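You operate a simulated robot arm through the tools that you are given. There is no shell and no other tool.

The job below is to be done with a simulated two-armed robot. You get a single attempt, and the scene is never put back.

## Task
Swap in the green card and set heat and speed from it.
Fine: the green card goes on the yellow pad, the orange card on the desk top.

Only the result counts: the job must be done as asked and must still hold three seconds after the hand-in. Knocking over, shifting, dropping, spilling or breaking anything else fails it.

## Robot
Two 7-joint arms with two-finger grippers on one trunk that stands fixed in place. Base frame: the origin is at the foot of the trunk, x ahead of it, y to its left, z up; the work surface is at about z = 800. Units: mm, rad, N and s.
The left shoulder is at [50, 191, 1217], the right one opposite. With the tool pointing down near the work surface each hand reaches from about 100 to 720 mm from the base axis, measured 20 degrees to its own side. Payload 2.69 kg a hand.
Tool frame (each hand has its own): the origin (TCP) lies between the finger pads and is the grasp point; the fingertips stand 20 mm ahead of it; z points along the fingers, y is the line along which they close. The gripper opens to 100 mm. The gripper's body begins 63 mm behind the TCP.
Orientation is that of the tool frame in the base frame, as a unit quaternion [x, y, z, w]. With the fingers straight down and closing along the base's y, the tool's x points along the base's -x, its y along +y and its z along -z.

## Interface
- The arms move only by the tool jog_arm. It takes "left_targets", "right_targets" or both (then of equal length, played together; a hand with none holds still); each is a list of rows, each a list of 7 numbers: the opening, from 0 (shut) to 1 (fully open), then the shift along the tool's x, y, z in units of 40 mm (1.0 is 40 mm), then the turn, a rotation vector about the tool's x, y, z in units of 8 degrees (1.0 is 8 degrees). In form: [[jaw, tx, ty, tz, wx, wy, wz], ...]. A call has 1 to 20 rows; each row shifts and turns the commanded pose from where the row before left it, along the tool's axes as they then stand. A call with a number of a shift or a turn outside -1 to 1 is refused whole. Rows are played at 5 a second. More than 50 mm and 0.15 rad between two rows, or a gripper value outside its range, and nothing of the call is played. A pose out of reach is approached as far as the arm can. The call stops where the force on the tool passes 40 N (or 10 N more than at its start, if that is more) or the arm is blocked; 0.2 s more then pass. Each finger travels about 153 mm/s and halts on what it meets, pressing with about 23 N; the grip force reading is that of the motor and also rises with nothing between the fingers. The clock runs only during rows and for 0.2 s after the last one: add rows that do not move to give the fingers time. The reply holds the time, the measured pose of the TCP, the force on the tool along the base axes, the opening and the grip force, in the units named above and with some noise, with the torque about the TCP (base axes, N m) and any sound that the robot's microphone picked up.
- Cameras (640 x 400 px; columns grow to the right, rows downward): "scene" is now at [114.8, -52.9, 1400.7]; the picture's right is [-0.58, -0.81, 0.00], its down [-0.36, 0.26, -0.90] and it looks along [0.73, -0.52, -0.44] (base axes); focal length 272 px, centre (320, 200). "left" rides on the left gripper at [70, 19, -99] in its tool frame; the picture's right is [-0.26, 0.97, 0.00], its down [-0.75, -0.20, -0.63] and it looks along [-0.61, -0.16, 0.78] (tool axes); focal length 230 px, centre (320, 200). "right" rides on the right gripper at [70, -19, -99] in its tool frame; the picture's right is [0.26, 0.97, 0.00], its down [-0.75, 0.20, -0.63] and it looks along [-0.61, 0.16, 0.78] (tool axes); focal length 230 px, centre (320, 200). There is no depth. A picture from a camera that has moved, and an enlarged one, comes with that camera's place and axes in the base frame and with its lens.
- capture(camera): a new picture of that camera. The clock stands still meanwhile.
- slide_trunk(by): slides the trunk up (or, below 0, down) by that many mm; the arms and the scene camera ride with it, the base frame stays. It gives what a move gives, with no picture.
- turn_head(pan, tilt): turns the head with the scene camera to pan (to the left, within 1.396 rad either way) and tilt (down, from -0.506 to 1.204), counted from straight ahead of the robot. It gives what a move gives.
- zoom(camera, box): a new picture of the part [left, top, right, bottom] of that camera's present view, enlarged. The clock stands still meanwhile.
- close_job(): hands the job in; it is judged then, once.

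Nothing tells you positions but the pictures and the camera data. Unless the task says otherwise, let go and move clear before handing in.

The tools are called after "Call:" as a command line: name --argument value ..., lists and objects as JSON in quotes. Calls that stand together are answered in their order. jog_arm: Moves the arms, as the interface text tells. Its arguments: {"type":"object","properties":{"left_targets":{"type":"array"},"right_targets":{"type":"array"}},"required":[]} The other tools are called the same way: slide_trunk (by) slides the trunk up or down; turn_head (pan, tilt) turns the head that bears the scene camera; capture (camera) takes a picture; zoom (camera, box) takes an enlarged picture of a part of a camera's view; close_job () hands the job in.

At the start:

```text
time: 0.0
left_eef_pos: [371.5, -65.5, 1285.5]
left_tool_rot: [0.001, 1.0, 0.0, 0.0]
left_force: [-0.3, -0.5, 0.1]
left_ft_torque: [-0.02, 0.01, 0.0]
left_grip_width: 100.0
left_finger_force: 0.0
right_eef_pos: [354.7, -429.5, 1189.2]
right_tool_rot: [0.0, 1.0, 0.0, 0.0]
right_force: [-0.2, 0.1, 0.7]
right_ft_torque: [0.02, -0.01, -0.01]
right_grip_width: 99.7
right_finger_force: 0.0
trunk travel left (down, up): [-275.0, 48.0]
head pan, tilt: [-0.618, 0.456]
```

scene: 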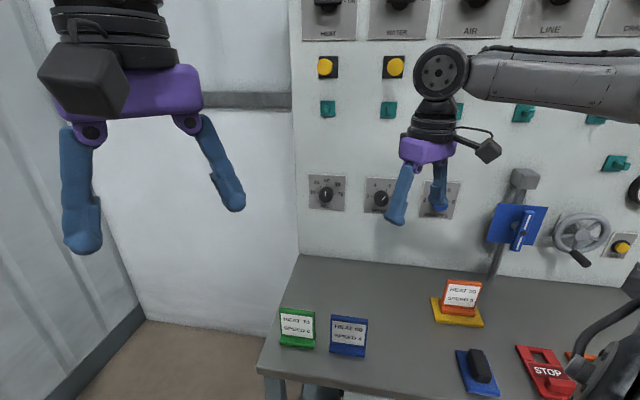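
right: 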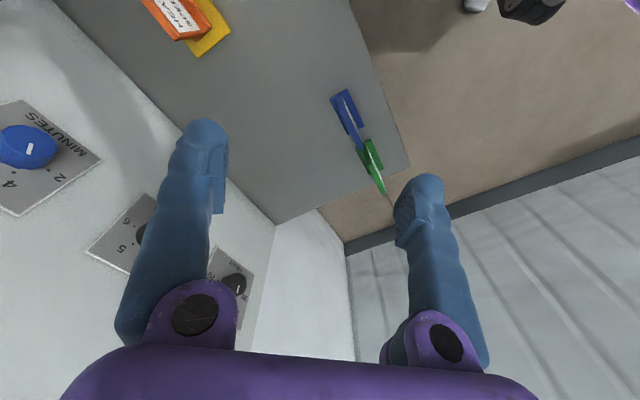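
left: 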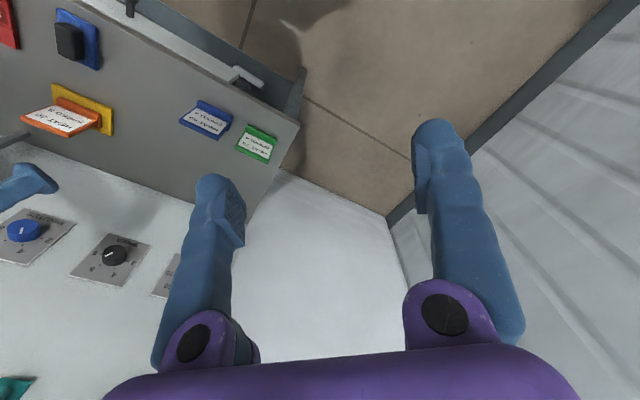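

I see an operator panel with knobs, and a desk with green and blue cards near the left, plus an orange card standing on a yellow pad. First I'll zoom in to read the cards and dials.

Call:
zoom --camera "scene" --box '[260, 270, 500, 400]'

Call:
zoom --camera "scene" --box '[290, 160, 480, 280]'

Call:
zoom --camera "scene" --box '[290, 0, 640, 220]'

Call:
zoom --camera "scene" --box '[440, 150, 640, 400]'

Call:
zoom --camera "left" --box '[0, 50, 300, 300]'

Call:
zoom --camera "right" --box '[0, 0, 420, 320]'

```text
2.67 times, centred on (380, 335) of scene
camera zoom: at [114.8, -52.9, 1400.7], right [-0.58, -0.81, 0.0], down [-0.36, 0.26, -0.9], along [0.73, -0.52, -0.44], focal length 725 px, centre (160, -160)
```

zoom: 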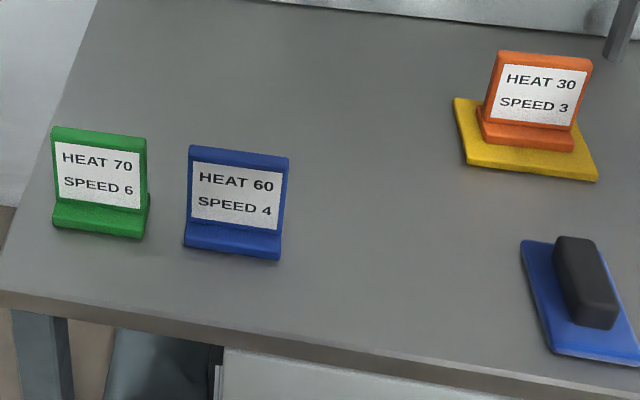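

```text
3.33 times, centred on (385, 220) of scene
camera zoom: at [114.8, -52.9, 1400.7], right [-0.58, -0.81, 0.0], down [-0.36, 0.26, -0.9], along [0.73, -0.52, -0.44], focal length 906 px, centre (103, 133)
```

zoom: 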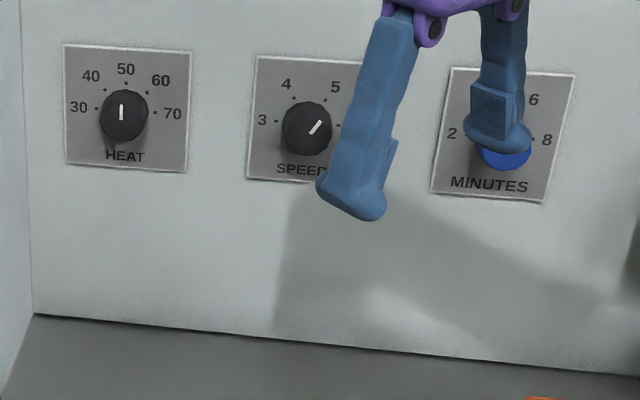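

```text
1.82 times, centred on (465, 110) of scene
camera zoom: at [114.8, -52.9, 1400.7], right [-0.58, -0.81, 0.0], down [-0.36, 0.26, -0.9], along [0.73, -0.52, -0.44], focal length 494 px, centre (56, 364)
```

zoom: 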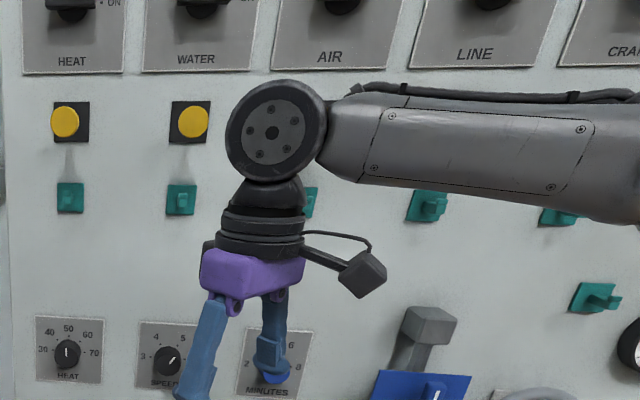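

```text
1.60 times, centred on (540, 275) of scene
camera zoom: at [114.8, -52.9, 1400.7], right [-0.58, -0.81, 0.0], down [-0.36, 0.26, -0.9], along [0.73, -0.52, -0.44], focal length 435 px, centre (-32, 80)
```

zoom: 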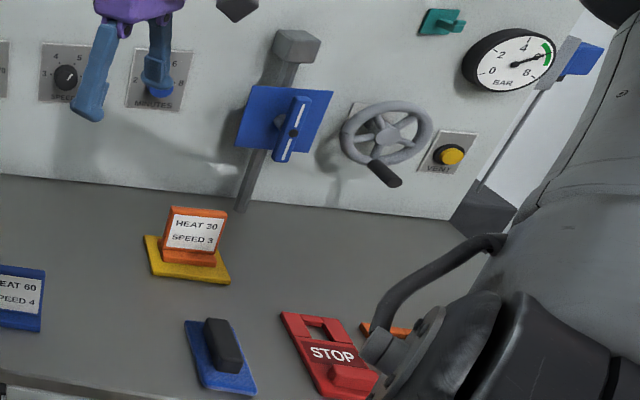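

```text
1.60 times, centred on (150, 175) of left
camera zoom: at [301.0, -47.4, 1384.4], right [0.26, 0.97, 0.0], down [0.75, -0.2, 0.63], along [0.61, -0.16, -0.78], focal length 368 px, centre (592, 240)
```

zoom: 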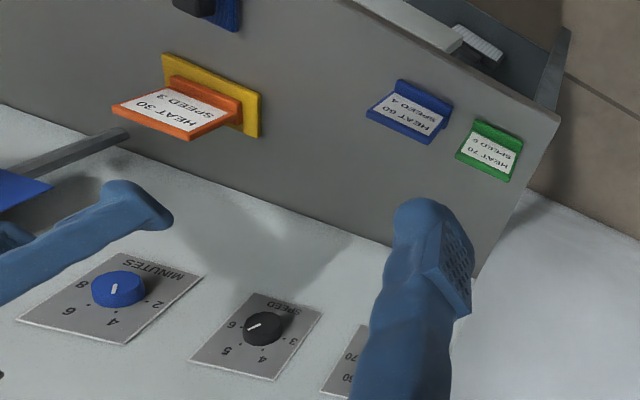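

```text
1.25 times, centred on (210, 160) of right
camera zoom: at [284.8, -448.4, 1287.6], right [-0.26, 0.97, 0.0], down [0.75, 0.2, 0.63], along [0.61, 0.16, -0.78], focal length 288 px, centre (458, 250)
```

zoom: 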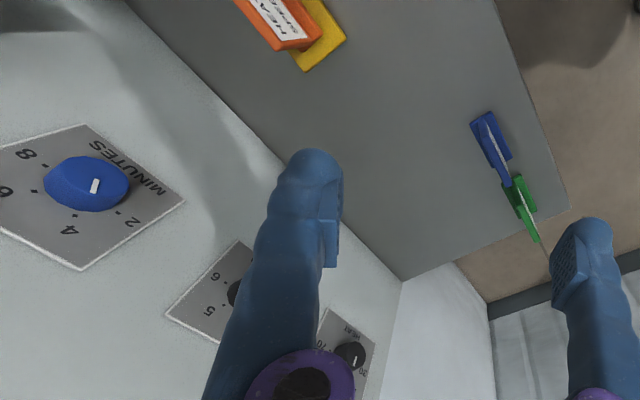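

The green card reads HEAT 70 / SPEED 6, and heat is at 50 now, with speed between 5 and 6. The panel stands at about 45° to the base, roughly 878 mm along (0.7,-0.7). I'll move the left hand aside and bring the right hand's camera over the green card.

Call:
jog_arm --right_targets '[[1, -0.545, 0.416, 0.6, 0, 0, 0], [1, -0.545, 0.416, 0.6, 0, 0, 0], [1, -0.545, 0.416, 0.6, 0, 0, 0], [1, -0.545, 0.416, 0.6, 0, 0, 0], [1, 0, 0, 0, 0, 0, -0.9375], [1, 0, 0, 0, 0, 0, -0.9375], [1, 0, 0, 0, 0, 0, -0.9375], [1, 0, 0, 0, 0, 0, -0.9375], [1, 0, 0, 0, 0, 0, -0.9375], [1, 0, 0, 0, 0, 0, -0.9375]]' --left_targets '[[1, 0, 0.9, 0, 0, 0, 0], [1, 0, 0.9, 0, 0, 0, 0], [1, 0, 0.9, 0, 0, 0, 0], [1, 0, 0.9, 0, 0, 0, 0], [1, 0, 0.9, 0, 0, 0, 0], [1, 0, 0.9, 0, 0, 0, 0], [1, 0, 0, 0, 0, 0, 0], [1, 0, 0, 0, 0, 0, 0], [1, 0, 0, 0, 0, 0, 0], [1, 0, 0, 0, 0, 0, 0]]'

Call:
capture --camera "right"

Call:
capture --camera "scene"

```text
time: 2.2
left_eef_pos: [370.6, 150.5, 1287.4]
left_tool_rot: [0.0, 1.0, 0.0, 0.0]
left_force: [0.1, -1.1, 0.3]
left_ft_torque: [0.02, 0.02, -0.04]
left_grip_width: 100.2
left_finger_force: 0.1
right_eef_pos: [442.1, -363.6, 1092.3]
right_tool_rot: [-0.383, 0.924, -0.001, 0.0]
right_force: [0.4, 0.3, -0.3]
right_ft_torque: [-0.01, 0.01, 0.0]
right_grip_width: 100.0
right_finger_force: 0.1
trunk travel left (down, up): [-275.0, 48.0]
head pan, tilt: [-0.618, 0.456]
```

```text
taken
camera right: at [405.6, -425.8, 1191.0], right [-0.87, 0.5, 0.0], down [0.39, 0.67, 0.63], along [0.31, 0.55, -0.78], focal length 230 px, centre (320, 200)
```

right: 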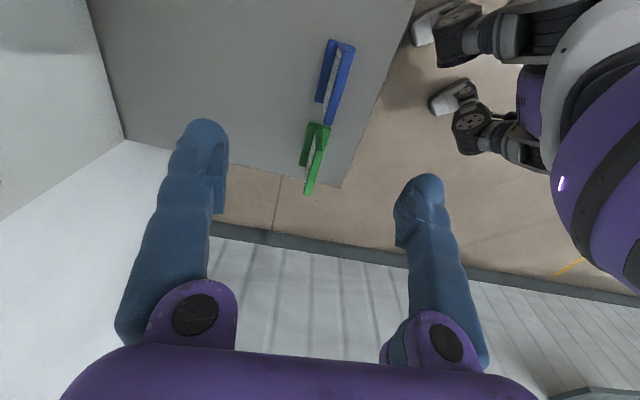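

```text
taken
camera scene: at [114.8, -52.7, 1400.7], right [-0.58, -0.81, 0.0], down [-0.36, 0.26, -0.9], along [0.73, -0.52, -0.44], focal length 272 px, centre (320, 200)
```

scene: 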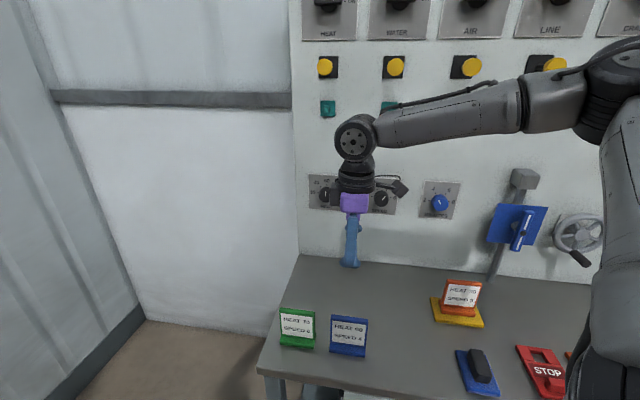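

The green and blue cards stand parallel to the panel near the desk's end. I'm zooming in for exact geometry.

Call:
zoom --camera "right" --box '[220, 20, 400, 210]'

Call:
zoom --camera "scene" --box '[260, 290, 380, 365]'

Call:
zoom --camera "scene" --box '[400, 265, 520, 340]'

Call:
zoom --camera "left" --box '[0, 0, 200, 200]'

```text
2.11 times, centred on (310, 115) of right
camera zoom: at [405.6, -425.8, 1191.0], right [-0.87, 0.5, 0.0], down [0.39, 0.67, 0.63], along [0.31, 0.55, -0.78], focal length 484 px, centre (341, 379)
```

zoom: 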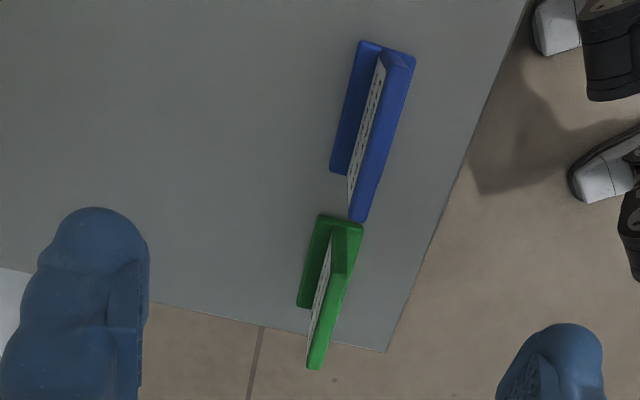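

```text
5.33 times, centred on (320, 328) of scene
camera zoom: at [114.8, -52.7, 1400.7], right [-0.58, -0.81, 0.0], down [-0.36, 0.26, -0.9], along [0.73, -0.52, -0.44], focal length 1449 px, centre (320, -480)
```

zoom: 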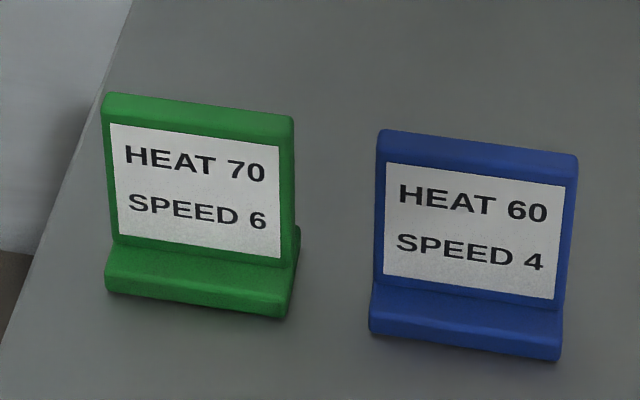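

```text
5.33 times, centred on (460, 302) of scene
camera zoom: at [114.8, -52.7, 1400.7], right [-0.58, -0.81, 0.0], down [-0.36, 0.26, -0.9], along [0.73, -0.52, -0.44], focal length 1449 px, centre (-427, -347)
```

zoom: 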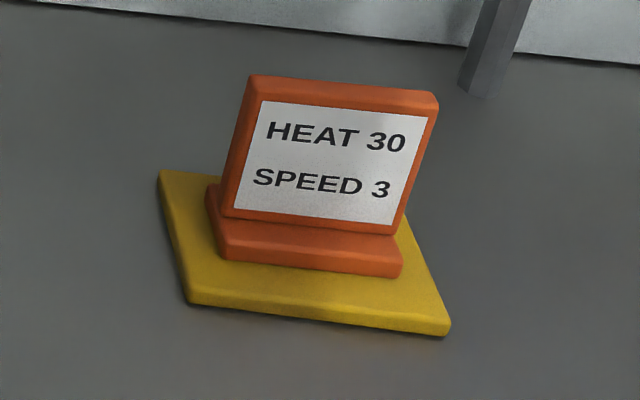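

```text
2.00 times, centred on (100, 100) of left
camera zoom: at [301.1, 169.5, 1387.1], right [0.26, 0.97, 0.0], down [0.75, -0.2, 0.63], along [0.61, -0.16, -0.78], focal length 460 px, centre (760, 400)
```

zoom: 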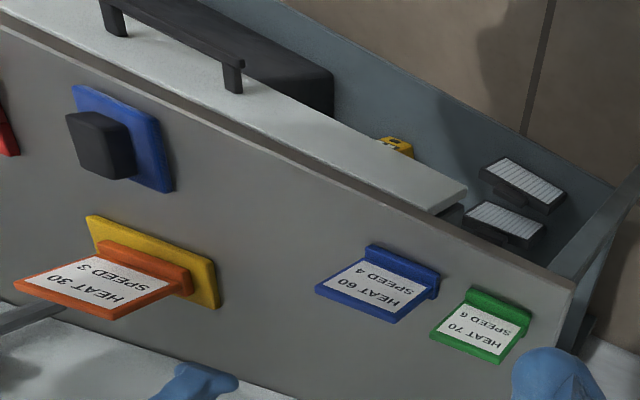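

Cards are symmetric inverted-T stands about 83 mm wide and 98 mm tall. Green is at about (507,-268) and orange at about (332,-659) on the yellow pad. Next I move the right hand above the orange card to check the alignment.

Call:
jog_arm --right_targets '[[1, 0.897, -0.4125, 0, 0, 0, 0], [1, 0.897, -0.4125, 0, 0, 0, 0], [1, 0.897, -0.4125, 0, 0, 0, 0], [1, 0.897, -0.4125, 0, 0, 0, 0], [1, 0.897, -0.4125, 0, 0, 0, 0], [1, 0.897, -0.4125, 0, 0, 0, 0], [1, 0.897, -0.4125, 0, 0, 0, 0], [1, 0.897, -0.4125, 0, 0, 0, 0], [1, 0, 0, 0, 0, 0, 0], [1, 0, 0, 0, 0, 0, 0]]'

Call:
capture --camera "right"

Call:
capture --camera "scene"

```text
time: 4.4
left_eef_pos: [370.1, 149.7, 1287.2]
left_tool_rot: [0.0, 1.0, 0.001, -0.001]
left_force: [0.0, 0.0, 0.7]
left_ft_torque: [0.02, -0.01, 0.01]
left_grip_width: 100.1
left_finger_force: 0.1
right_eef_pos: [337.1, -660.5, 1090.3]
right_tool_rot: [-0.383, 0.924, 0.001, 0.0]
right_force: [0.5, 0.2, -0.4]
right_ft_torque: [-0.04, -0.01, -0.02]
right_grip_width: 99.9
right_finger_force: 0.1
trunk travel left (down, up): [-275.0, 48.0]
head pan, tilt: [-0.618, 0.456]
```

```text
taken
camera right: at [299.7, -722.4, 1189.6], right [-0.87, 0.5, 0.0], down [0.39, 0.67, 0.63], along [0.32, 0.55, -0.78], focal length 230 px, centre (320, 200)
```

right: 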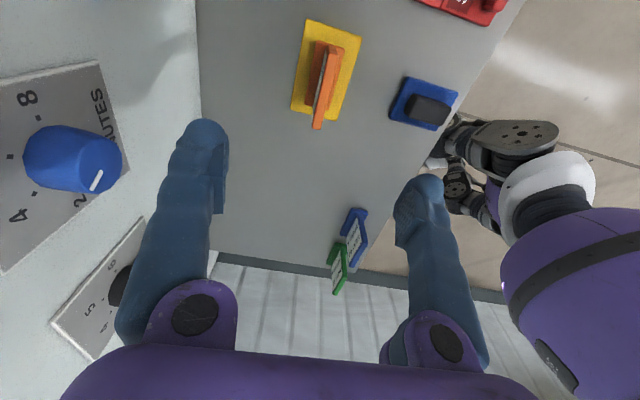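

```text
taken
camera scene: at [114.8, -53.3, 1400.6], right [-0.58, -0.81, 0.0], down [-0.36, 0.26, -0.9], along [0.73, -0.52, -0.44], focal length 272 px, centre (320, 200)
```

scene: 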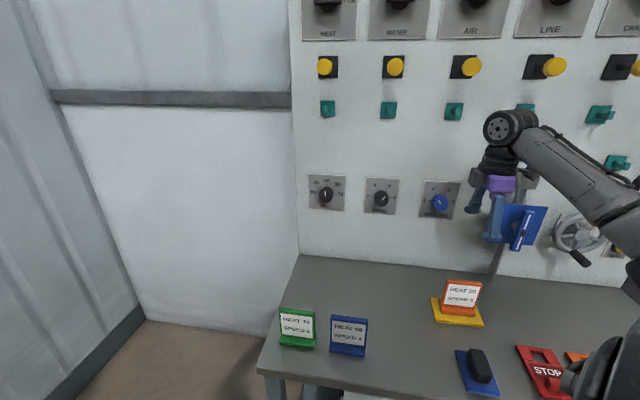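

The hand is above the orange card. I'm zooming in to refine its position before I come down.

Call:
zoom --camera "right" --box '[260, 0, 420, 150]'

Call:
zoom --camera "scene" --box '[300, 165, 480, 280]'

```text
2.67 times, centred on (340, 75) of right
camera zoom: at [299.7, -722.4, 1189.6], right [-0.87, 0.5, 0.0], down [0.39, 0.67, 0.63], along [0.32, 0.55, -0.78], focal length 614 px, centre (267, 533)
```

zoom: 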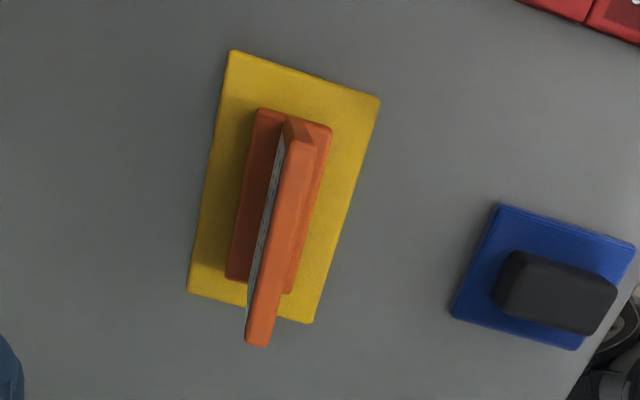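

```text
3.48 times, centred on (390, 222) of scene
camera zoom: at [114.8, -53.3, 1400.6], right [-0.58, -0.81, 0.0], down [-0.36, 0.26, -0.9], along [0.73, -0.52, -0.44], focal length 945 px, centre (76, 122)
```

zoom: 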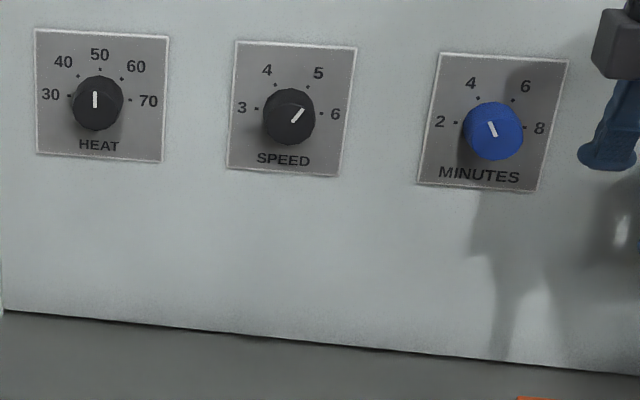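

Both cameras agree: the orange plate is centred at (332.5,-658.5) with its top at about z 908. I'm lowering partway, then I'll check the centring.

Call:
jog_arm --right_targets '[[1, 0.04, 0.1, 0.75, 0, 0, -0.2], [1, 0, 0, 0.9, 0, 0, 0], [1, 0, 0, 0.9, 0, 0, 0], [1, 0, 0, 0.7, 0, 0, 0], [1, 0, 0, 0, 0, 0, 0], [1, 0, 0, 0, 0, 0, 0]]'

Call:
capture --camera "right"

Call:
capture --camera "scene"

```text
time: 5.8
left_eef_pos: [371.4, 150.0, 1287.2]
left_tool_rot: [0.0, 1.0, 0.001, 0.0]
left_force: [-0.4, -0.3, -0.5]
left_ft_torque: [0.0, 0.0, 0.01]
left_grip_width: 100.2
left_finger_force: 0.0
right_eef_pos: [330.4, -657.6, 959.7]
right_tool_rot: [-0.395, 0.919, 0.0, 0.0]
right_force: [0.3, 0.3, -0.7]
right_ft_torque: [0.0, 0.01, -0.01]
right_grip_width: 100.0
right_finger_force: 0.2
trunk travel left (down, up): [-275.0, 48.0]
head pan, tilt: [-0.618, 0.456]
```

```text
taken
camera right: at [295.0, -721.6, 1060.1], right [-0.88, 0.48, 0.0], down [0.37, 0.68, 0.63], along [0.3, 0.55, -0.78], focal length 230 px, centre (320, 200)
```

right: 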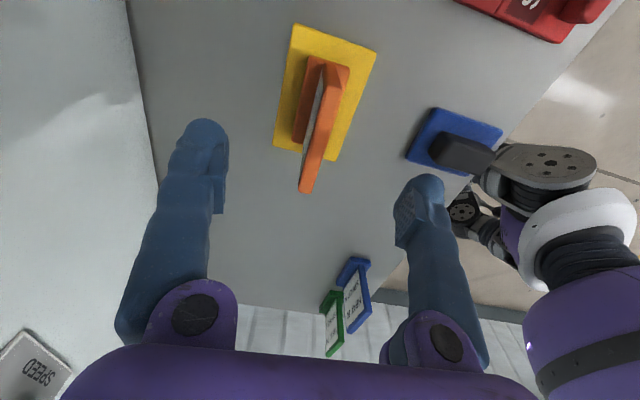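

```text
taken
camera scene: at [114.9, -53.0, 1400.6], right [-0.58, -0.81, 0.0], down [-0.36, 0.26, -0.9], along [0.73, -0.52, -0.44], focal length 272 px, centre (320, 200)
```

scene: 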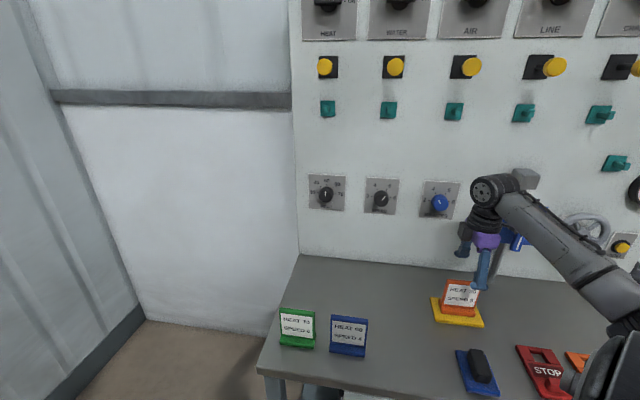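

The plate is centred between the fingers. I'm lowering to z of about 882 and closing on the orange plate.

Call:
jog_arm --right_targets '[[1, 0, 0.02, 0.65, 0, 0, 0], [1, 0, 0.02, 0.65, 0, 0, 0], [1, 0, 0, 0.65, 0, 0, 0], [1, 0, 0, 0, 0, 0, 0], [1, 0, 0, 0, 0, 0, 0]]'

Call:
capture --camera "scene"

Call:
capture --camera "right"

```text
time: 7.0
left_eef_pos: [371.1, 150.8, 1287.7]
left_tool_rot: [0.0, 1.0, 0.0, 0.0]
left_force: [-0.4, -0.5, -0.1]
left_ft_torque: [0.0, 0.0, -0.01]
left_grip_width: 99.8
left_finger_force: 0.2
right_eef_pos: [329.2, -658.9, 885.2]
right_tool_rot: [-0.395, 0.919, 0.0, 0.0]
right_force: [0.2, -0.8, 0.3]
right_ft_torque: [0.03, 0.01, 0.0]
right_grip_width: 99.9
right_finger_force: 0.0
trunk travel left (down, up): [-275.0, 48.0]
head pan, tilt: [-0.618, 0.456]
```

```text
taken
camera scene: at [114.9, -53.1, 1400.6], right [-0.58, -0.81, 0.0], down [-0.36, 0.26, -0.9], along [0.73, -0.52, -0.44], focal length 272 px, centre (320, 200)
```

scene: 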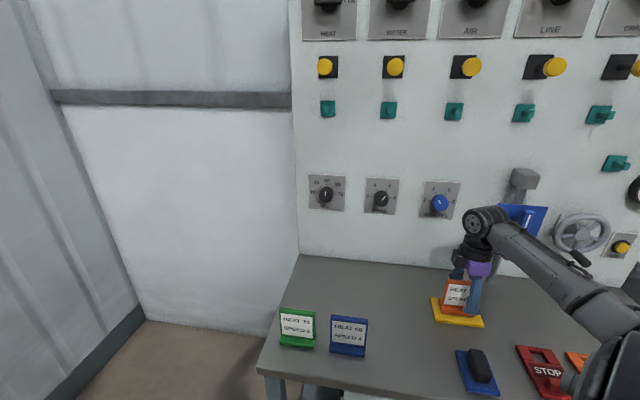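

```text
taken
camera right: at [293.6, -721.3, 984.0], right [-0.88, 0.48, 0.0], down [0.37, 0.68, 0.63], along [0.3, 0.55, -0.78], focal length 230 px, centre (320, 200)
```

right: 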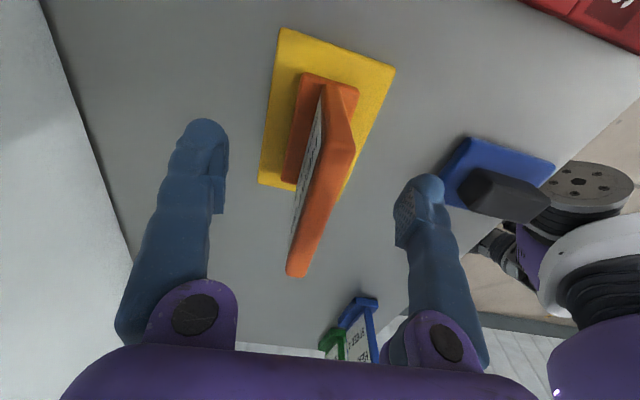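

The plate is centred between the fingers. Closing on it.

Call:
jog_arm --right_targets '[[0.4, 0, 0, 0, 0, 0, 0], [0.2, 0, 0, 0, 0, 0, 0], [0.0, 0, 0, 0, 0, 0, 0], [0, 0, 0, 0, 0, 0, 0], [0, 0, 0, 0, 0, 0, 0]]'

Call:
capture --camera "right"

```text
time: 8.2
left_eef_pos: [370.7, 151.2, 1287.4]
left_tool_rot: [0.001, 1.0, 0.001, 0.001]
left_force: [0.1, -0.4, -0.3]
left_ft_torque: [0.01, 0.03, 0.02]
left_grip_width: 100.1
left_finger_force: 0.0
right_eef_pos: [328.0, -658.1, 884.6]
right_tool_rot: [-0.395, 0.919, 0.0, 0.0]
right_force: [0.0, -0.5, -0.6]
right_ft_torque: [0.02, -0.03, 0.03]
right_grip_width: 10.9
right_finger_force: 22.8
trunk travel left (down, up): [-275.0, 48.0]
head pan, tilt: [-0.618, 0.456]
```

```text
taken
camera right: at [293.5, -721.2, 984.3], right [-0.88, 0.48, 0.0], down [0.37, 0.68, 0.63], along [0.3, 0.55, -0.78], focal length 230 px, centre (320, 200)
```

right: 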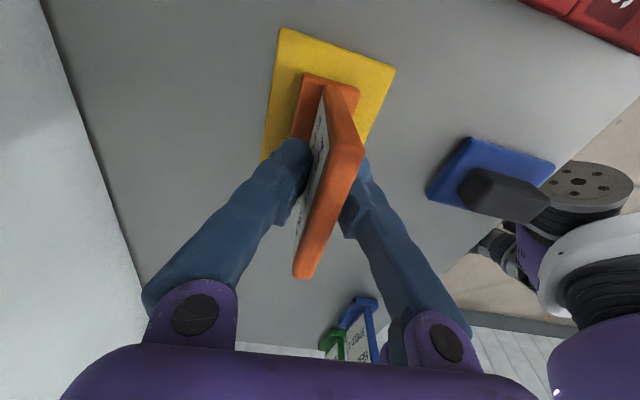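

The plate is gripped (10.9 mm thick). I'll lift it, slide along the desk to clear space about 190 mm to the left of the pad, and lower most of the way.

Call:
jog_arm --right_targets '[[0, 0, 0, -0.3, 0, 0, 0], [0, 0, 0, -0.6, 0, 0, 0], [0, 0, 0, -0.6, 0, 0, 0], [0, -0.5, 0, 0, 0, 0, 0], [0, -0.85, 0, 0, 0, 0, 0], [0, -0.85, 0, 0, 0, 0, 0], [0, -0.85, 0, 0, 0, 0, 0], [0, -0.85, 0, 0, 0, 0, 0], [0, -0.85, 0, 0, 0, 0, 0], [0, 0, 0, 0, 0, 0, 0], [0, 0, 0, 0, 0, 0, 0]]'

Call:
capture --camera "scene"

Call:
capture --camera "right"

```text
time: 10.6
left_eef_pos: [372.2, 150.6, 1287.4]
left_tool_rot: [0.0, 1.0, 0.0, 0.0]
left_force: [-0.3, 0.2, -0.3]
left_ft_torque: [0.05, 0.01, 0.0]
left_grip_width: 100.2
left_finger_force: 0.1
right_eef_pos: [458.2, -520.0, 945.5]
right_tool_rot: [-0.395, 0.919, 0.0, 0.0]
right_force: [0.9, -0.2, -0.7]
right_ft_torque: [-0.03, 0.01, 0.03]
right_grip_width: 10.8
right_finger_force: 22.5
trunk travel left (down, up): [-275.0, 48.0]
head pan, tilt: [-0.618, 0.456]
```

```text
taken
camera scene: at [115.2, -52.8, 1400.6], right [-0.58, -0.81, 0.0], down [-0.36, 0.26, -0.9], along [0.73, -0.52, -0.44], focal length 272 px, centre (320, 200)
```

scene: 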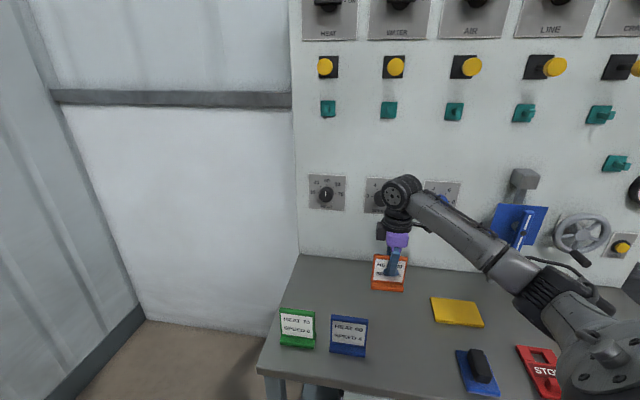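

```text
taken
camera right: at [424.1, -582.9, 1045.1], right [-0.88, 0.48, 0.0], down [0.37, 0.68, 0.63], along [0.3, 0.55, -0.78], focal length 230 px, centre (320, 200)
```

right: 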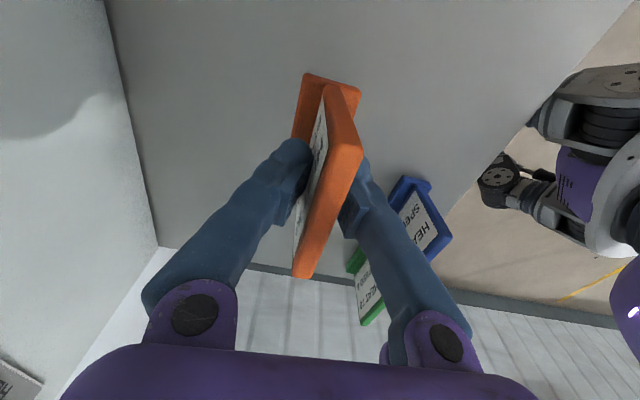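

The card is held firmly. Lowering toward the desk.

Call:
jog_arm --right_targets '[[0, 0, 0, 0.5, 0, 0, 0], [0, 0, 0, 0.6, 0, 0, 0], [0, 0, 0, 0.4, 0, 0, 0], [0, 0, 0, 0.1, 0, 0, 0], [0, 0, 0, 0.04, 0, 0, 0], [0, 0, 0, 0, 0, 0, 0]]'

Call:
jog_arm --right_targets '[[0, 0, 0, 0.03, 0, 0, 0], [0, 0, 0, 0.03, 0, 0, 0], [0, 0, 0, 0, 0, 0, 0]]'

```text
time: 12.0
left_eef_pos: [370.4, 148.9, 1288.1]
left_tool_rot: [0.001, 1.0, 0.0, 0.0]
left_force: [-0.1, 0.1, -0.6]
left_ft_torque: [-0.02, 0.01, 0.02]
left_grip_width: 100.1
left_finger_force: 0.1
right_eef_pos: [457.8, -518.7, 878.9]
right_tool_rot: [-0.396, 0.918, 0.0, 0.0]
right_force: [-0.1, -0.3, -1.0]
right_ft_torque: [-0.02, 0.0, -0.01]
right_grip_width: 10.8
right_finger_force: 22.7
trunk travel left (down, up): [-275.0, 48.0]
head pan, tilt: [-0.618, 0.456]
```

```text
time: 12.8
left_eef_pos: [371.6, 150.2, 1287.5]
left_tool_rot: [0.0, 1.0, 0.0, 0.001]
left_force: [-0.2, 0.5, 0.2]
left_ft_torque: [0.02, 0.03, -0.02]
left_grip_width: 100.0
left_finger_force: 0.2
right_eef_pos: [457.8, -520.3, 876.6]
right_tool_rot: [-0.395, 0.919, 0.0, 0.0]
right_force: [-0.9, -0.3, 0.4]
right_ft_torque: [0.0, 0.03, 0.01]
right_grip_width: 11.0
right_finger_force: 23.4
trunk travel left (down, up): [-275.0, 48.0]
head pan, tilt: [-0.618, 0.456]
```

No contact yet. Continuing in small steps.

Call:
jog_arm --right_targets '[[0, 0, 0, 0.03, 0, 0, 0], [0, 0, 0, 0.03, 0, 0, 0], [0, 0, 0, 0, 0, 0, 0]]'

Call:
zoom --camera "scene" --box '[340, 230, 440, 310]'

```text
time: 13.6
left_eef_pos: [371.1, 149.9, 1287.7]
left_tool_rot: [0.0, 1.0, 0.0, 0.0]
left_force: [-0.1, 0.6, -0.1]
left_ft_torque: [0.0, -0.04, 0.0]
left_grip_width: 99.9
left_finger_force: 0.0
right_eef_pos: [457.6, -519.7, 873.8]
right_tool_rot: [-0.395, 0.919, -0.001, 0.0]
right_force: [0.0, 0.6, -0.8]
right_ft_torque: [0.0, -0.02, 0.02]
right_grip_width: 10.5
right_finger_force: 23.3
trunk travel left (down, up): [-275.0, 48.0]
head pan, tilt: [-0.618, 0.456]
```

```text
5.00 times, centred on (390, 270) of scene
camera zoom: at [114.9, -53.0, 1400.7], right [-0.58, -0.81, 0.0], down [-0.36, 0.26, -0.9], along [0.73, -0.52, -0.44], focal length 1359 px, centre (-30, -150)
```

zoom: 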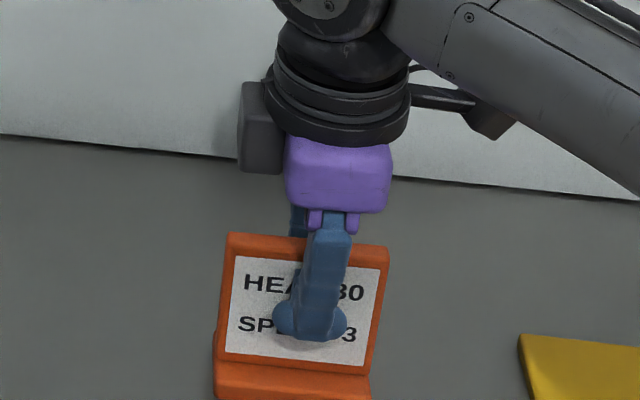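

Call:
jog_arm --right_targets '[[0, 0, 0, 0.025, 0, 0, 0], [0, 0, 0, 0.025, 0, 0, 0], [0, 0, 0, 0, 0, 0, 0]]'

Call:
zoom --camera "scene" --box '[340, 250, 440, 320]'

```text
time: 14.4
left_eef_pos: [370.3, 150.6, 1288.8]
left_tool_rot: [0.0, 1.0, 0.0, 0.0]
left_force: [0.3, -0.1, 0.2]
left_ft_torque: [0.02, -0.02, -0.01]
left_grip_width: 99.9
left_finger_force: 0.0
right_eef_pos: [457.2, -520.7, 872.5]
right_tool_rot: [-0.395, 0.919, -0.001, 0.0]
right_force: [0.4, -0.3, 3.8]
right_ft_torque: [-0.01, 0.04, -0.01]
right_grip_width: 10.9
right_finger_force: 22.7
trunk travel left (down, up): [-275.0, 48.0]
head pan, tilt: [-0.618, 0.456]
```

```text
5.71 times, centred on (390, 285) of scene
camera zoom: at [114.6, -52.6, 1400.8], right [-0.58, -0.81, 0.0], down [-0.36, 0.25, -0.9], along [0.73, -0.52, -0.44], focal length 1553 px, centre (-80, -286)
```

zoom: 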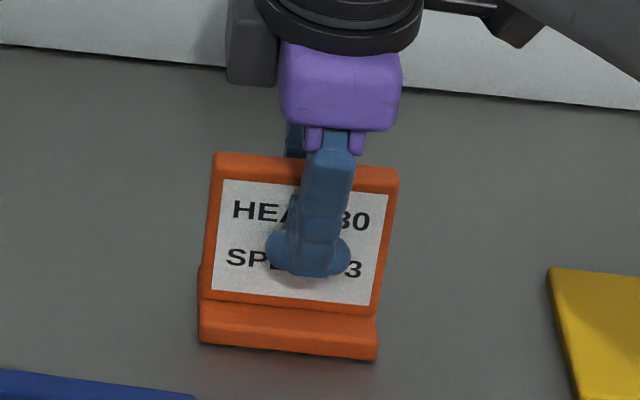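

Contact at z 872.5, so the pad is about 12 mm thick and the card is resting on the desk. I'll release, lift straight up and move over the green card.

Call:
jog_arm --right_targets '[[0.15, 0, 0, 0, 0, 0, 0], [0.5, 0, 0, 0, 0, 0, 0], [1, 0, 0, 0, 0, 0, 0], [1, 0, 0, 0, 0, 0, 0], [1, 0, 0, -0.5, 0, 0, 0], [1, 0, 0, -0.9, 0, 0, 0], [1, 0, 0, -0.9, 0, 0, 0], [1, 0, 0, -0.9, 0, 0, 0], [1, -0.775, 0.491, 0, 0, 0, 0], [1, -0.775, 0.491, 0, 0, 0, 0], [1, -0.775, 0.491, 0, 0, 0, 0], [1, -0.775, 0.491, 0, 0, 0, 0], [1, -0.775, 0.491, 0, 0, 0, 0], [1, -0.775, 0.491, 0, 0, 0, 0], [1, -0.775, 0.491, 0, 0, 0, 0], [1, 0, 0, 0, 0, 0, 0], [1, 0, 0, 0, 0, 0, 0]]'

Call:
capture --camera "scene"

Call:
capture --camera "right"

```text
time: 18.0
left_eef_pos: [370.7, 151.3, 1287.4]
left_tool_rot: [-0.001, 1.0, 0.001, 0.0]
left_force: [-0.1, 0.6, 0.1]
left_ft_torque: [0.0, 0.01, -0.02]
left_grip_width: 100.2
left_finger_force: 0.1
right_eef_pos: [509.1, -266.8, 1000.2]
right_tool_rot: [-0.395, 0.919, -0.001, 0.0]
right_force: [0.2, 0.1, -1.0]
right_ft_torque: [0.02, 0.0, 0.0]
right_grip_width: 99.9
right_finger_force: 0.0
trunk travel left (down, up): [-275.0, 48.0]
head pan, tilt: [-0.618, 0.456]
```

```text
taken
camera scene: at [115.0, -52.6, 1400.7], right [-0.58, -0.81, 0.0], down [-0.36, 0.25, -0.9], along [0.73, -0.52, -0.44], focal length 272 px, centre (320, 200)
```

scene: 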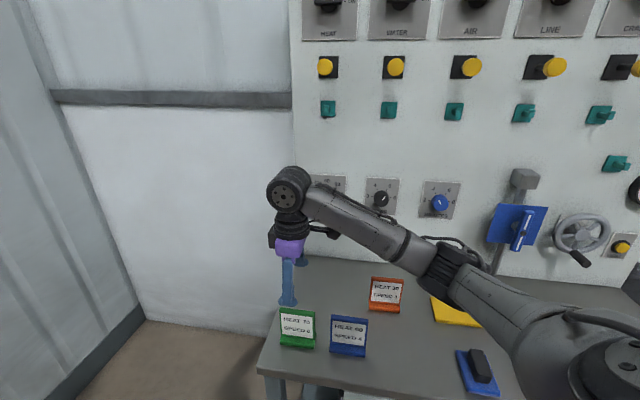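

```text
taken
camera right: at [472.8, -329.2, 1099.8], right [-0.88, 0.48, 0.0], down [0.37, 0.68, 0.63], along [0.3, 0.55, -0.78], focal length 230 px, centre (320, 200)
```

right: 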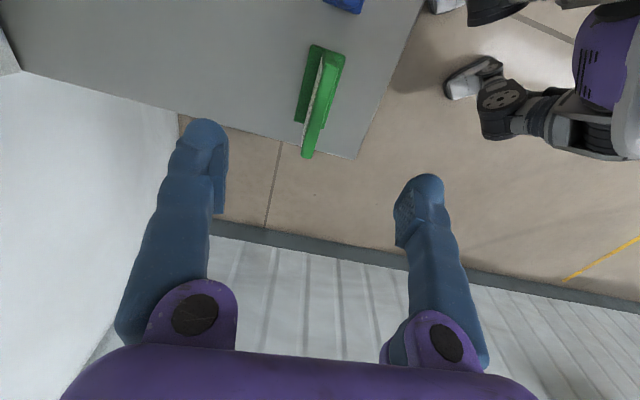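

Orange stands upright on the desk. I'm checking centring over the green card.

Call:
zoom --camera "right" --box '[270, 20, 380, 180]'

```text
2.50 times, centred on (325, 100) of right
camera zoom: at [472.8, -329.2, 1099.8], right [-0.88, 0.48, 0.0], down [0.37, 0.68, 0.63], along [0.3, 0.55, -0.78], focal length 575 px, centre (308, 450)
```

zoom: 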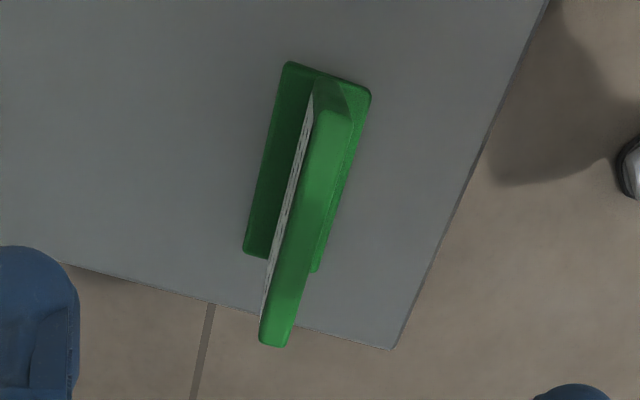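

Green is offset by about -4 mm along the closing axis and is otherwise aligned. I'll correct that and descend to z of about 874, then close.

Call:
jog_arm --right_targets '[[1, 0.03, -0.105, 0.6, 0, 0, 0], [1, 0, 0, 0.8, 0, 0, 0], [1, 0, 0, 0.8, 0, 0, 0], [1, 0, 0, 0.65, 0, 0, 0], [1, 0, 0, 0.3, 0, 0, 0], [1, 0, 0, 0, 0, 0, 0], [1, 0, 0, 0, 0, 0, 0]]'

Call:
capture --camera "right"

```text
time: 19.6
left_eef_pos: [371.3, 149.9, 1287.1]
left_tool_rot: [-0.001, 1.0, 0.0, 0.0]
left_force: [-0.3, 0.0, 0.0]
left_ft_torque: [-0.01, -0.04, -0.01]
left_grip_width: 99.9
left_finger_force: 0.0
right_eef_pos: [510.4, -271.1, 875.0]
right_tool_rot: [-0.395, 0.919, 0.0, 0.0]
right_force: [-1.0, 0.4, 0.0]
right_ft_torque: [0.02, 0.03, -0.03]
right_grip_width: 100.0
right_finger_force: 0.1
trunk travel left (down, up): [-275.0, 48.0]
head pan, tilt: [-0.618, 0.456]
```

```text
taken
camera right: at [474.9, -334.3, 973.1], right [-0.88, 0.48, 0.0], down [0.37, 0.68, 0.63], along [0.3, 0.55, -0.78], focal length 230 px, centre (320, 200)
```

right: 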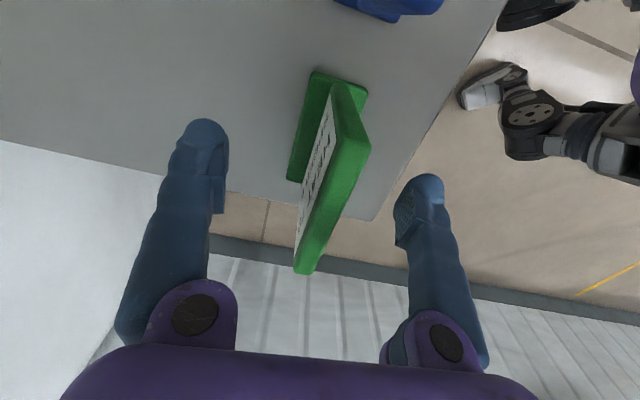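

The hand is aligned with green just as it was with orange. I'll close, lift 150 mm, carry it over the pad, and check.

Call:
jog_arm --right_targets '[[0.4, 0, 0, 0, 0, 0, 0], [0.2, 0, 0, 0, 0, 0, 0], [0.0, 0, 0, 0, 0, 0, 0], [0, 0, 0, 0, 0, 0, 0], [0, 0, 0, 0, 0, 0, 0], [0, 0, 0, -0.15, 0, 0, 0], [0, 0, 0, -0.4, 0, 0, 0], [0, 0, 0, 0, 0, 0, 0]]'

Call:
capture --camera "right"

```text
time: 21.4
left_eef_pos: [370.8, 151.0, 1286.7]
left_tool_rot: [0.0, 1.0, -0.001, 0.0]
left_force: [1.1, -0.4, 0.2]
left_ft_torque: [0.01, -0.01, -0.03]
left_grip_width: 99.9
left_finger_force: 0.1
right_eef_pos: [510.2, -271.4, 896.5]
right_tool_rot: [-0.395, 0.919, 0.0, 0.0]
right_force: [-0.1, -0.4, -0.9]
right_ft_torque: [0.0, 0.02, 0.02]
right_grip_width: 11.1
right_finger_force: 22.3
trunk travel left (down, up): [-275.0, 48.0]
head pan, tilt: [-0.618, 0.456]
```

```text
taken
camera right: at [474.8, -334.3, 995.6], right [-0.88, 0.48, 0.0], down [0.37, 0.68, 0.63], along [0.3, 0.55, -0.78], focal length 230 px, centre (320, 200)
```

right: 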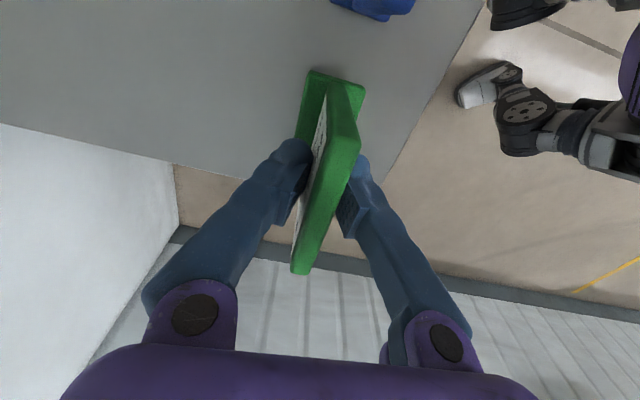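

Green is held straight. Lifting higher and carrying it over to the pad.

Call:
jog_arm --right_targets '[[0, 0, 0, -0.8, 0, 0, 0], [0, 0, 0, -0.8, 0, 0, 0], [0, 0, 0, -0.8, 0, 0, 0], [0, 0, 0, -0.8, 0, 0, 0.19], [0, 0.908, -0.337, 0, 0, 0, 0], [0, 0.908, -0.337, 0, 0, 0, 0], [0, 0.908, -0.337, 0, 0, 0, 0], [0, 0.908, -0.337, 0, 0, 0, 0], [0, 0.908, -0.337, 0, 0, 0, 0], [0, 0.908, -0.337, 0, 0, 0, 0], [0, 0.908, -0.337, 0, 0, 0, 0], [0, 0.908, -0.337, 0, 0, 0, 0], [0, 0.908, -0.337, 0, 0, 0, 0], [0, 0.908, -0.337, 0, 0, 0, 0], [0, 0.908, -0.337, 0, 0, 0, 0], [0, 0, 0, 0, 0, 0, 0], [0, 0, 0, 0, 0, 0, 0]]'

Call:
capture --camera "scene"

Call:
capture --camera "right"

```text
time: 25.0
left_eef_pos: [371.8, 149.8, 1287.7]
left_tool_rot: [0.0, 1.0, -0.001, -0.001]
left_force: [-0.2, -0.3, 0.7]
left_ft_torque: [0.0, -0.01, 0.01]
left_grip_width: 99.9
left_finger_force: 0.0
right_eef_pos: [332.5, -658.3, 1024.2]
right_tool_rot: [-0.383, 0.924, 0.0, 0.0]
right_force: [-0.2, 0.1, -1.5]
right_ft_torque: [0.04, -0.04, 0.01]
right_grip_width: 10.7
right_finger_force: 22.7
trunk travel left (down, up): [-275.0, 48.0]
head pan, tilt: [-0.618, 0.456]
```

```text
taken
camera scene: at [114.8, -53.3, 1400.7], right [-0.58, -0.81, 0.0], down [-0.36, 0.26, -0.9], along [0.73, -0.52, -0.44], focal length 272 px, centre (320, 200)
```

scene: 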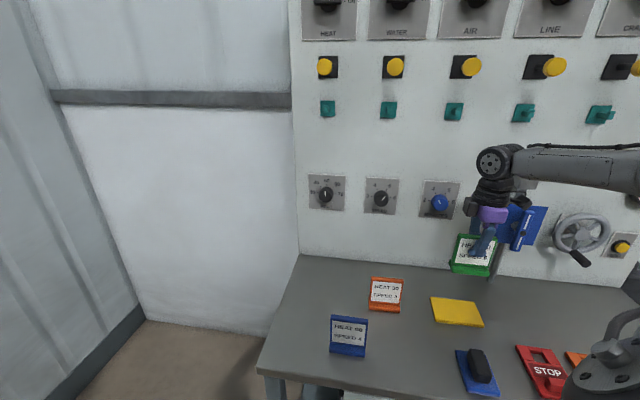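

```text
taken
camera right: at [295.4, -720.6, 1122.6], right [-0.87, 0.5, 0.0], down [0.39, 0.67, 0.63], along [0.32, 0.55, -0.78], focal length 230 px, centre (320, 200)
```

right: 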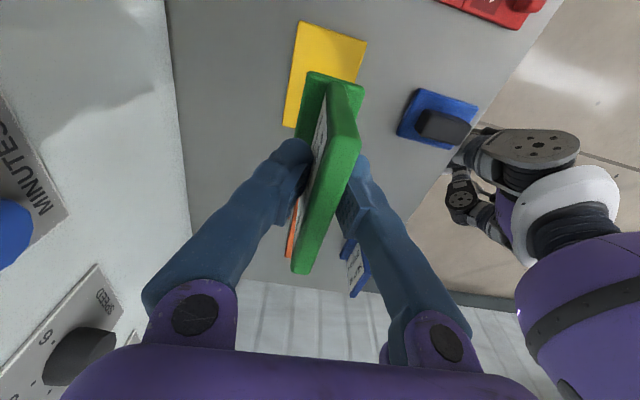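

Positioned over the pad. Lowering to just above it.

Call:
jog_arm --right_targets '[[0, 0, 0, 0.6, 0, 0, 0], [0, 0, 0, 0.8, 0, 0, 0], [0, 0, 0, 0.8, 0, 0, 0], [0, 0, 0, 0.7, 0, 0, 0], [0, 0, 0, 0.3, 0, 0, 0], [0, 0, 0, 0, 0, 0, 0], [0, 0, 0, 0, 0, 0, 0]]'

Call:
zoom --camera "scene" --box '[400, 260, 520, 340]'

Call:
capture --camera "right"

```text
time: 26.6
left_eef_pos: [370.7, 151.1, 1288.5]
left_tool_rot: [0.0, 1.0, 0.0, 0.001]
left_force: [0.4, 0.0, 0.3]
left_ft_torque: [0.0, 0.01, -0.01]
left_grip_width: 100.0
left_finger_force: 0.1
right_eef_pos: [333.0, -659.9, 895.6]
right_tool_rot: [-0.383, 0.924, 0.0, 0.0]
right_force: [0.5, -0.2, -1.5]
right_ft_torque: [0.01, 0.02, -0.02]
right_grip_width: 10.9
right_finger_force: 23.3
trunk travel left (down, up): [-275.0, 48.0]
head pan, tilt: [-0.618, 0.456]
```

```text
5.00 times, centred on (460, 300) of scene
camera zoom: at [114.9, -53.1, 1400.6], right [-0.58, -0.81, 0.0], down [-0.36, 0.26, -0.9], along [0.73, -0.52, -0.44], focal length 1359 px, centre (-380, -300)
```

zoom: 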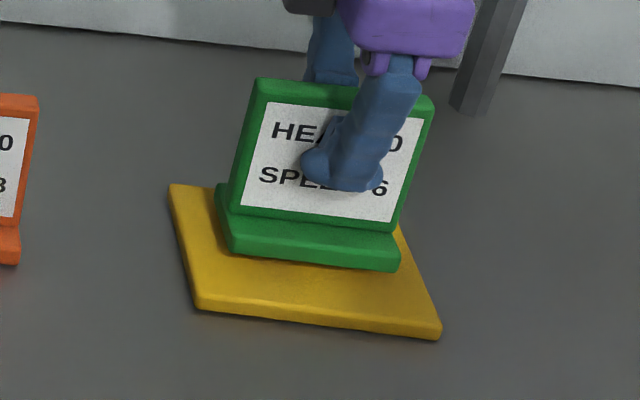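

```text
taken
camera right: at [296.2, -721.2, 994.5], right [-0.87, 0.5, 0.0], down [0.39, 0.67, 0.63], along [0.31, 0.55, -0.78], focal length 230 px, centre (320, 200)
```

right: 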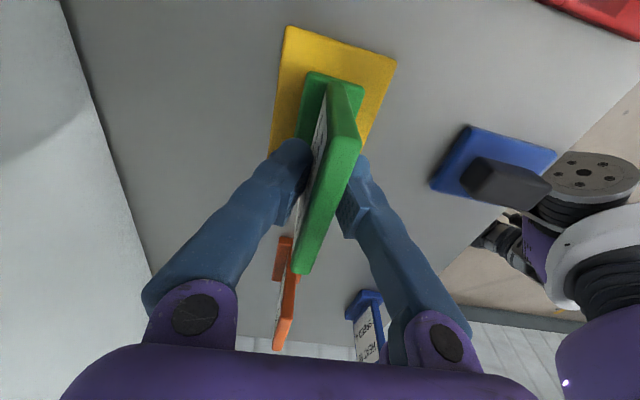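

Call:
jog_arm --right_targets '[[0, 0, 0, 0.1, 0, 0, 0], [0, 0, 0, 0.08, 0, 0, 0], [0, 0, 0, 0, 0, 0, 0]]'

Call:
jog_arm --right_targets '[[0, 0, 0, 0.03, 0, 0, 0], [0, 0, 0, 0.03, 0, 0, 0], [0, 0, 0, 0, 0, 0, 0]]'

```text
time: 27.4
left_eef_pos: [371.0, 150.1, 1289.0]
left_tool_rot: [-0.001, 1.0, 0.0, -0.001]
left_force: [0.1, -0.5, -0.2]
left_ft_torque: [0.03, 0.0, -0.01]
left_grip_width: 99.7
left_finger_force: 0.1
right_eef_pos: [332.3, -659.3, 888.6]
right_tool_rot: [-0.383, 0.924, 0.0, 0.0]
right_force: [-0.3, -0.9, -0.7]
right_ft_torque: [-0.01, 0.03, -0.01]
right_grip_width: 11.0
right_finger_force: 22.9
trunk travel left (down, up): [-275.0, 48.0]
head pan, tilt: [-0.618, 0.456]
```

```text
time: 28.2
left_eef_pos: [371.0, 151.1, 1288.6]
left_tool_rot: [-0.001, 1.0, 0.0, 0.0]
left_force: [-0.1, 0.1, -0.5]
left_ft_torque: [-0.04, 0.02, 0.0]
left_grip_width: 100.0
left_finger_force: 0.1
right_eef_pos: [333.3, -659.0, 885.8]
right_tool_rot: [-0.383, 0.924, 0.0, 0.0]
right_force: [-0.3, 0.4, -1.2]
right_ft_torque: [0.03, 0.03, 0.0]
right_grip_width: 10.9
right_finger_force: 22.5
trunk travel left (down, up): [-275.0, 48.0]
head pan, tilt: [-0.618, 0.456]
```

Call:
jog_arm --right_targets '[[0, 0, 0, 0.025, 0, 0, 0], [0, 0, 0, 0.025, 0, 0, 0], [0, 0, 0, 0, 0, 0, 0]]'

```text
time: 29.0
left_eef_pos: [371.4, 152.4, 1288.7]
left_tool_rot: [0.0, 1.0, 0.0, 0.001]
left_force: [-0.5, -0.1, -0.2]
left_ft_torque: [-0.03, 0.0, 0.0]
left_grip_width: 100.1
left_finger_force: 0.1
right_eef_pos: [332.3, -658.0, 885.8]
right_tool_rot: [-0.384, 0.923, -0.001, 0.001]
right_force: [-1.4, 3.1, 8.7]
right_ft_torque: [-0.05, 0.13, 0.0]
right_grip_width: 10.8
right_finger_force: 22.9
trunk travel left (down, up): [-275.0, 48.0]
head pan, tilt: [-0.618, 0.456]
```

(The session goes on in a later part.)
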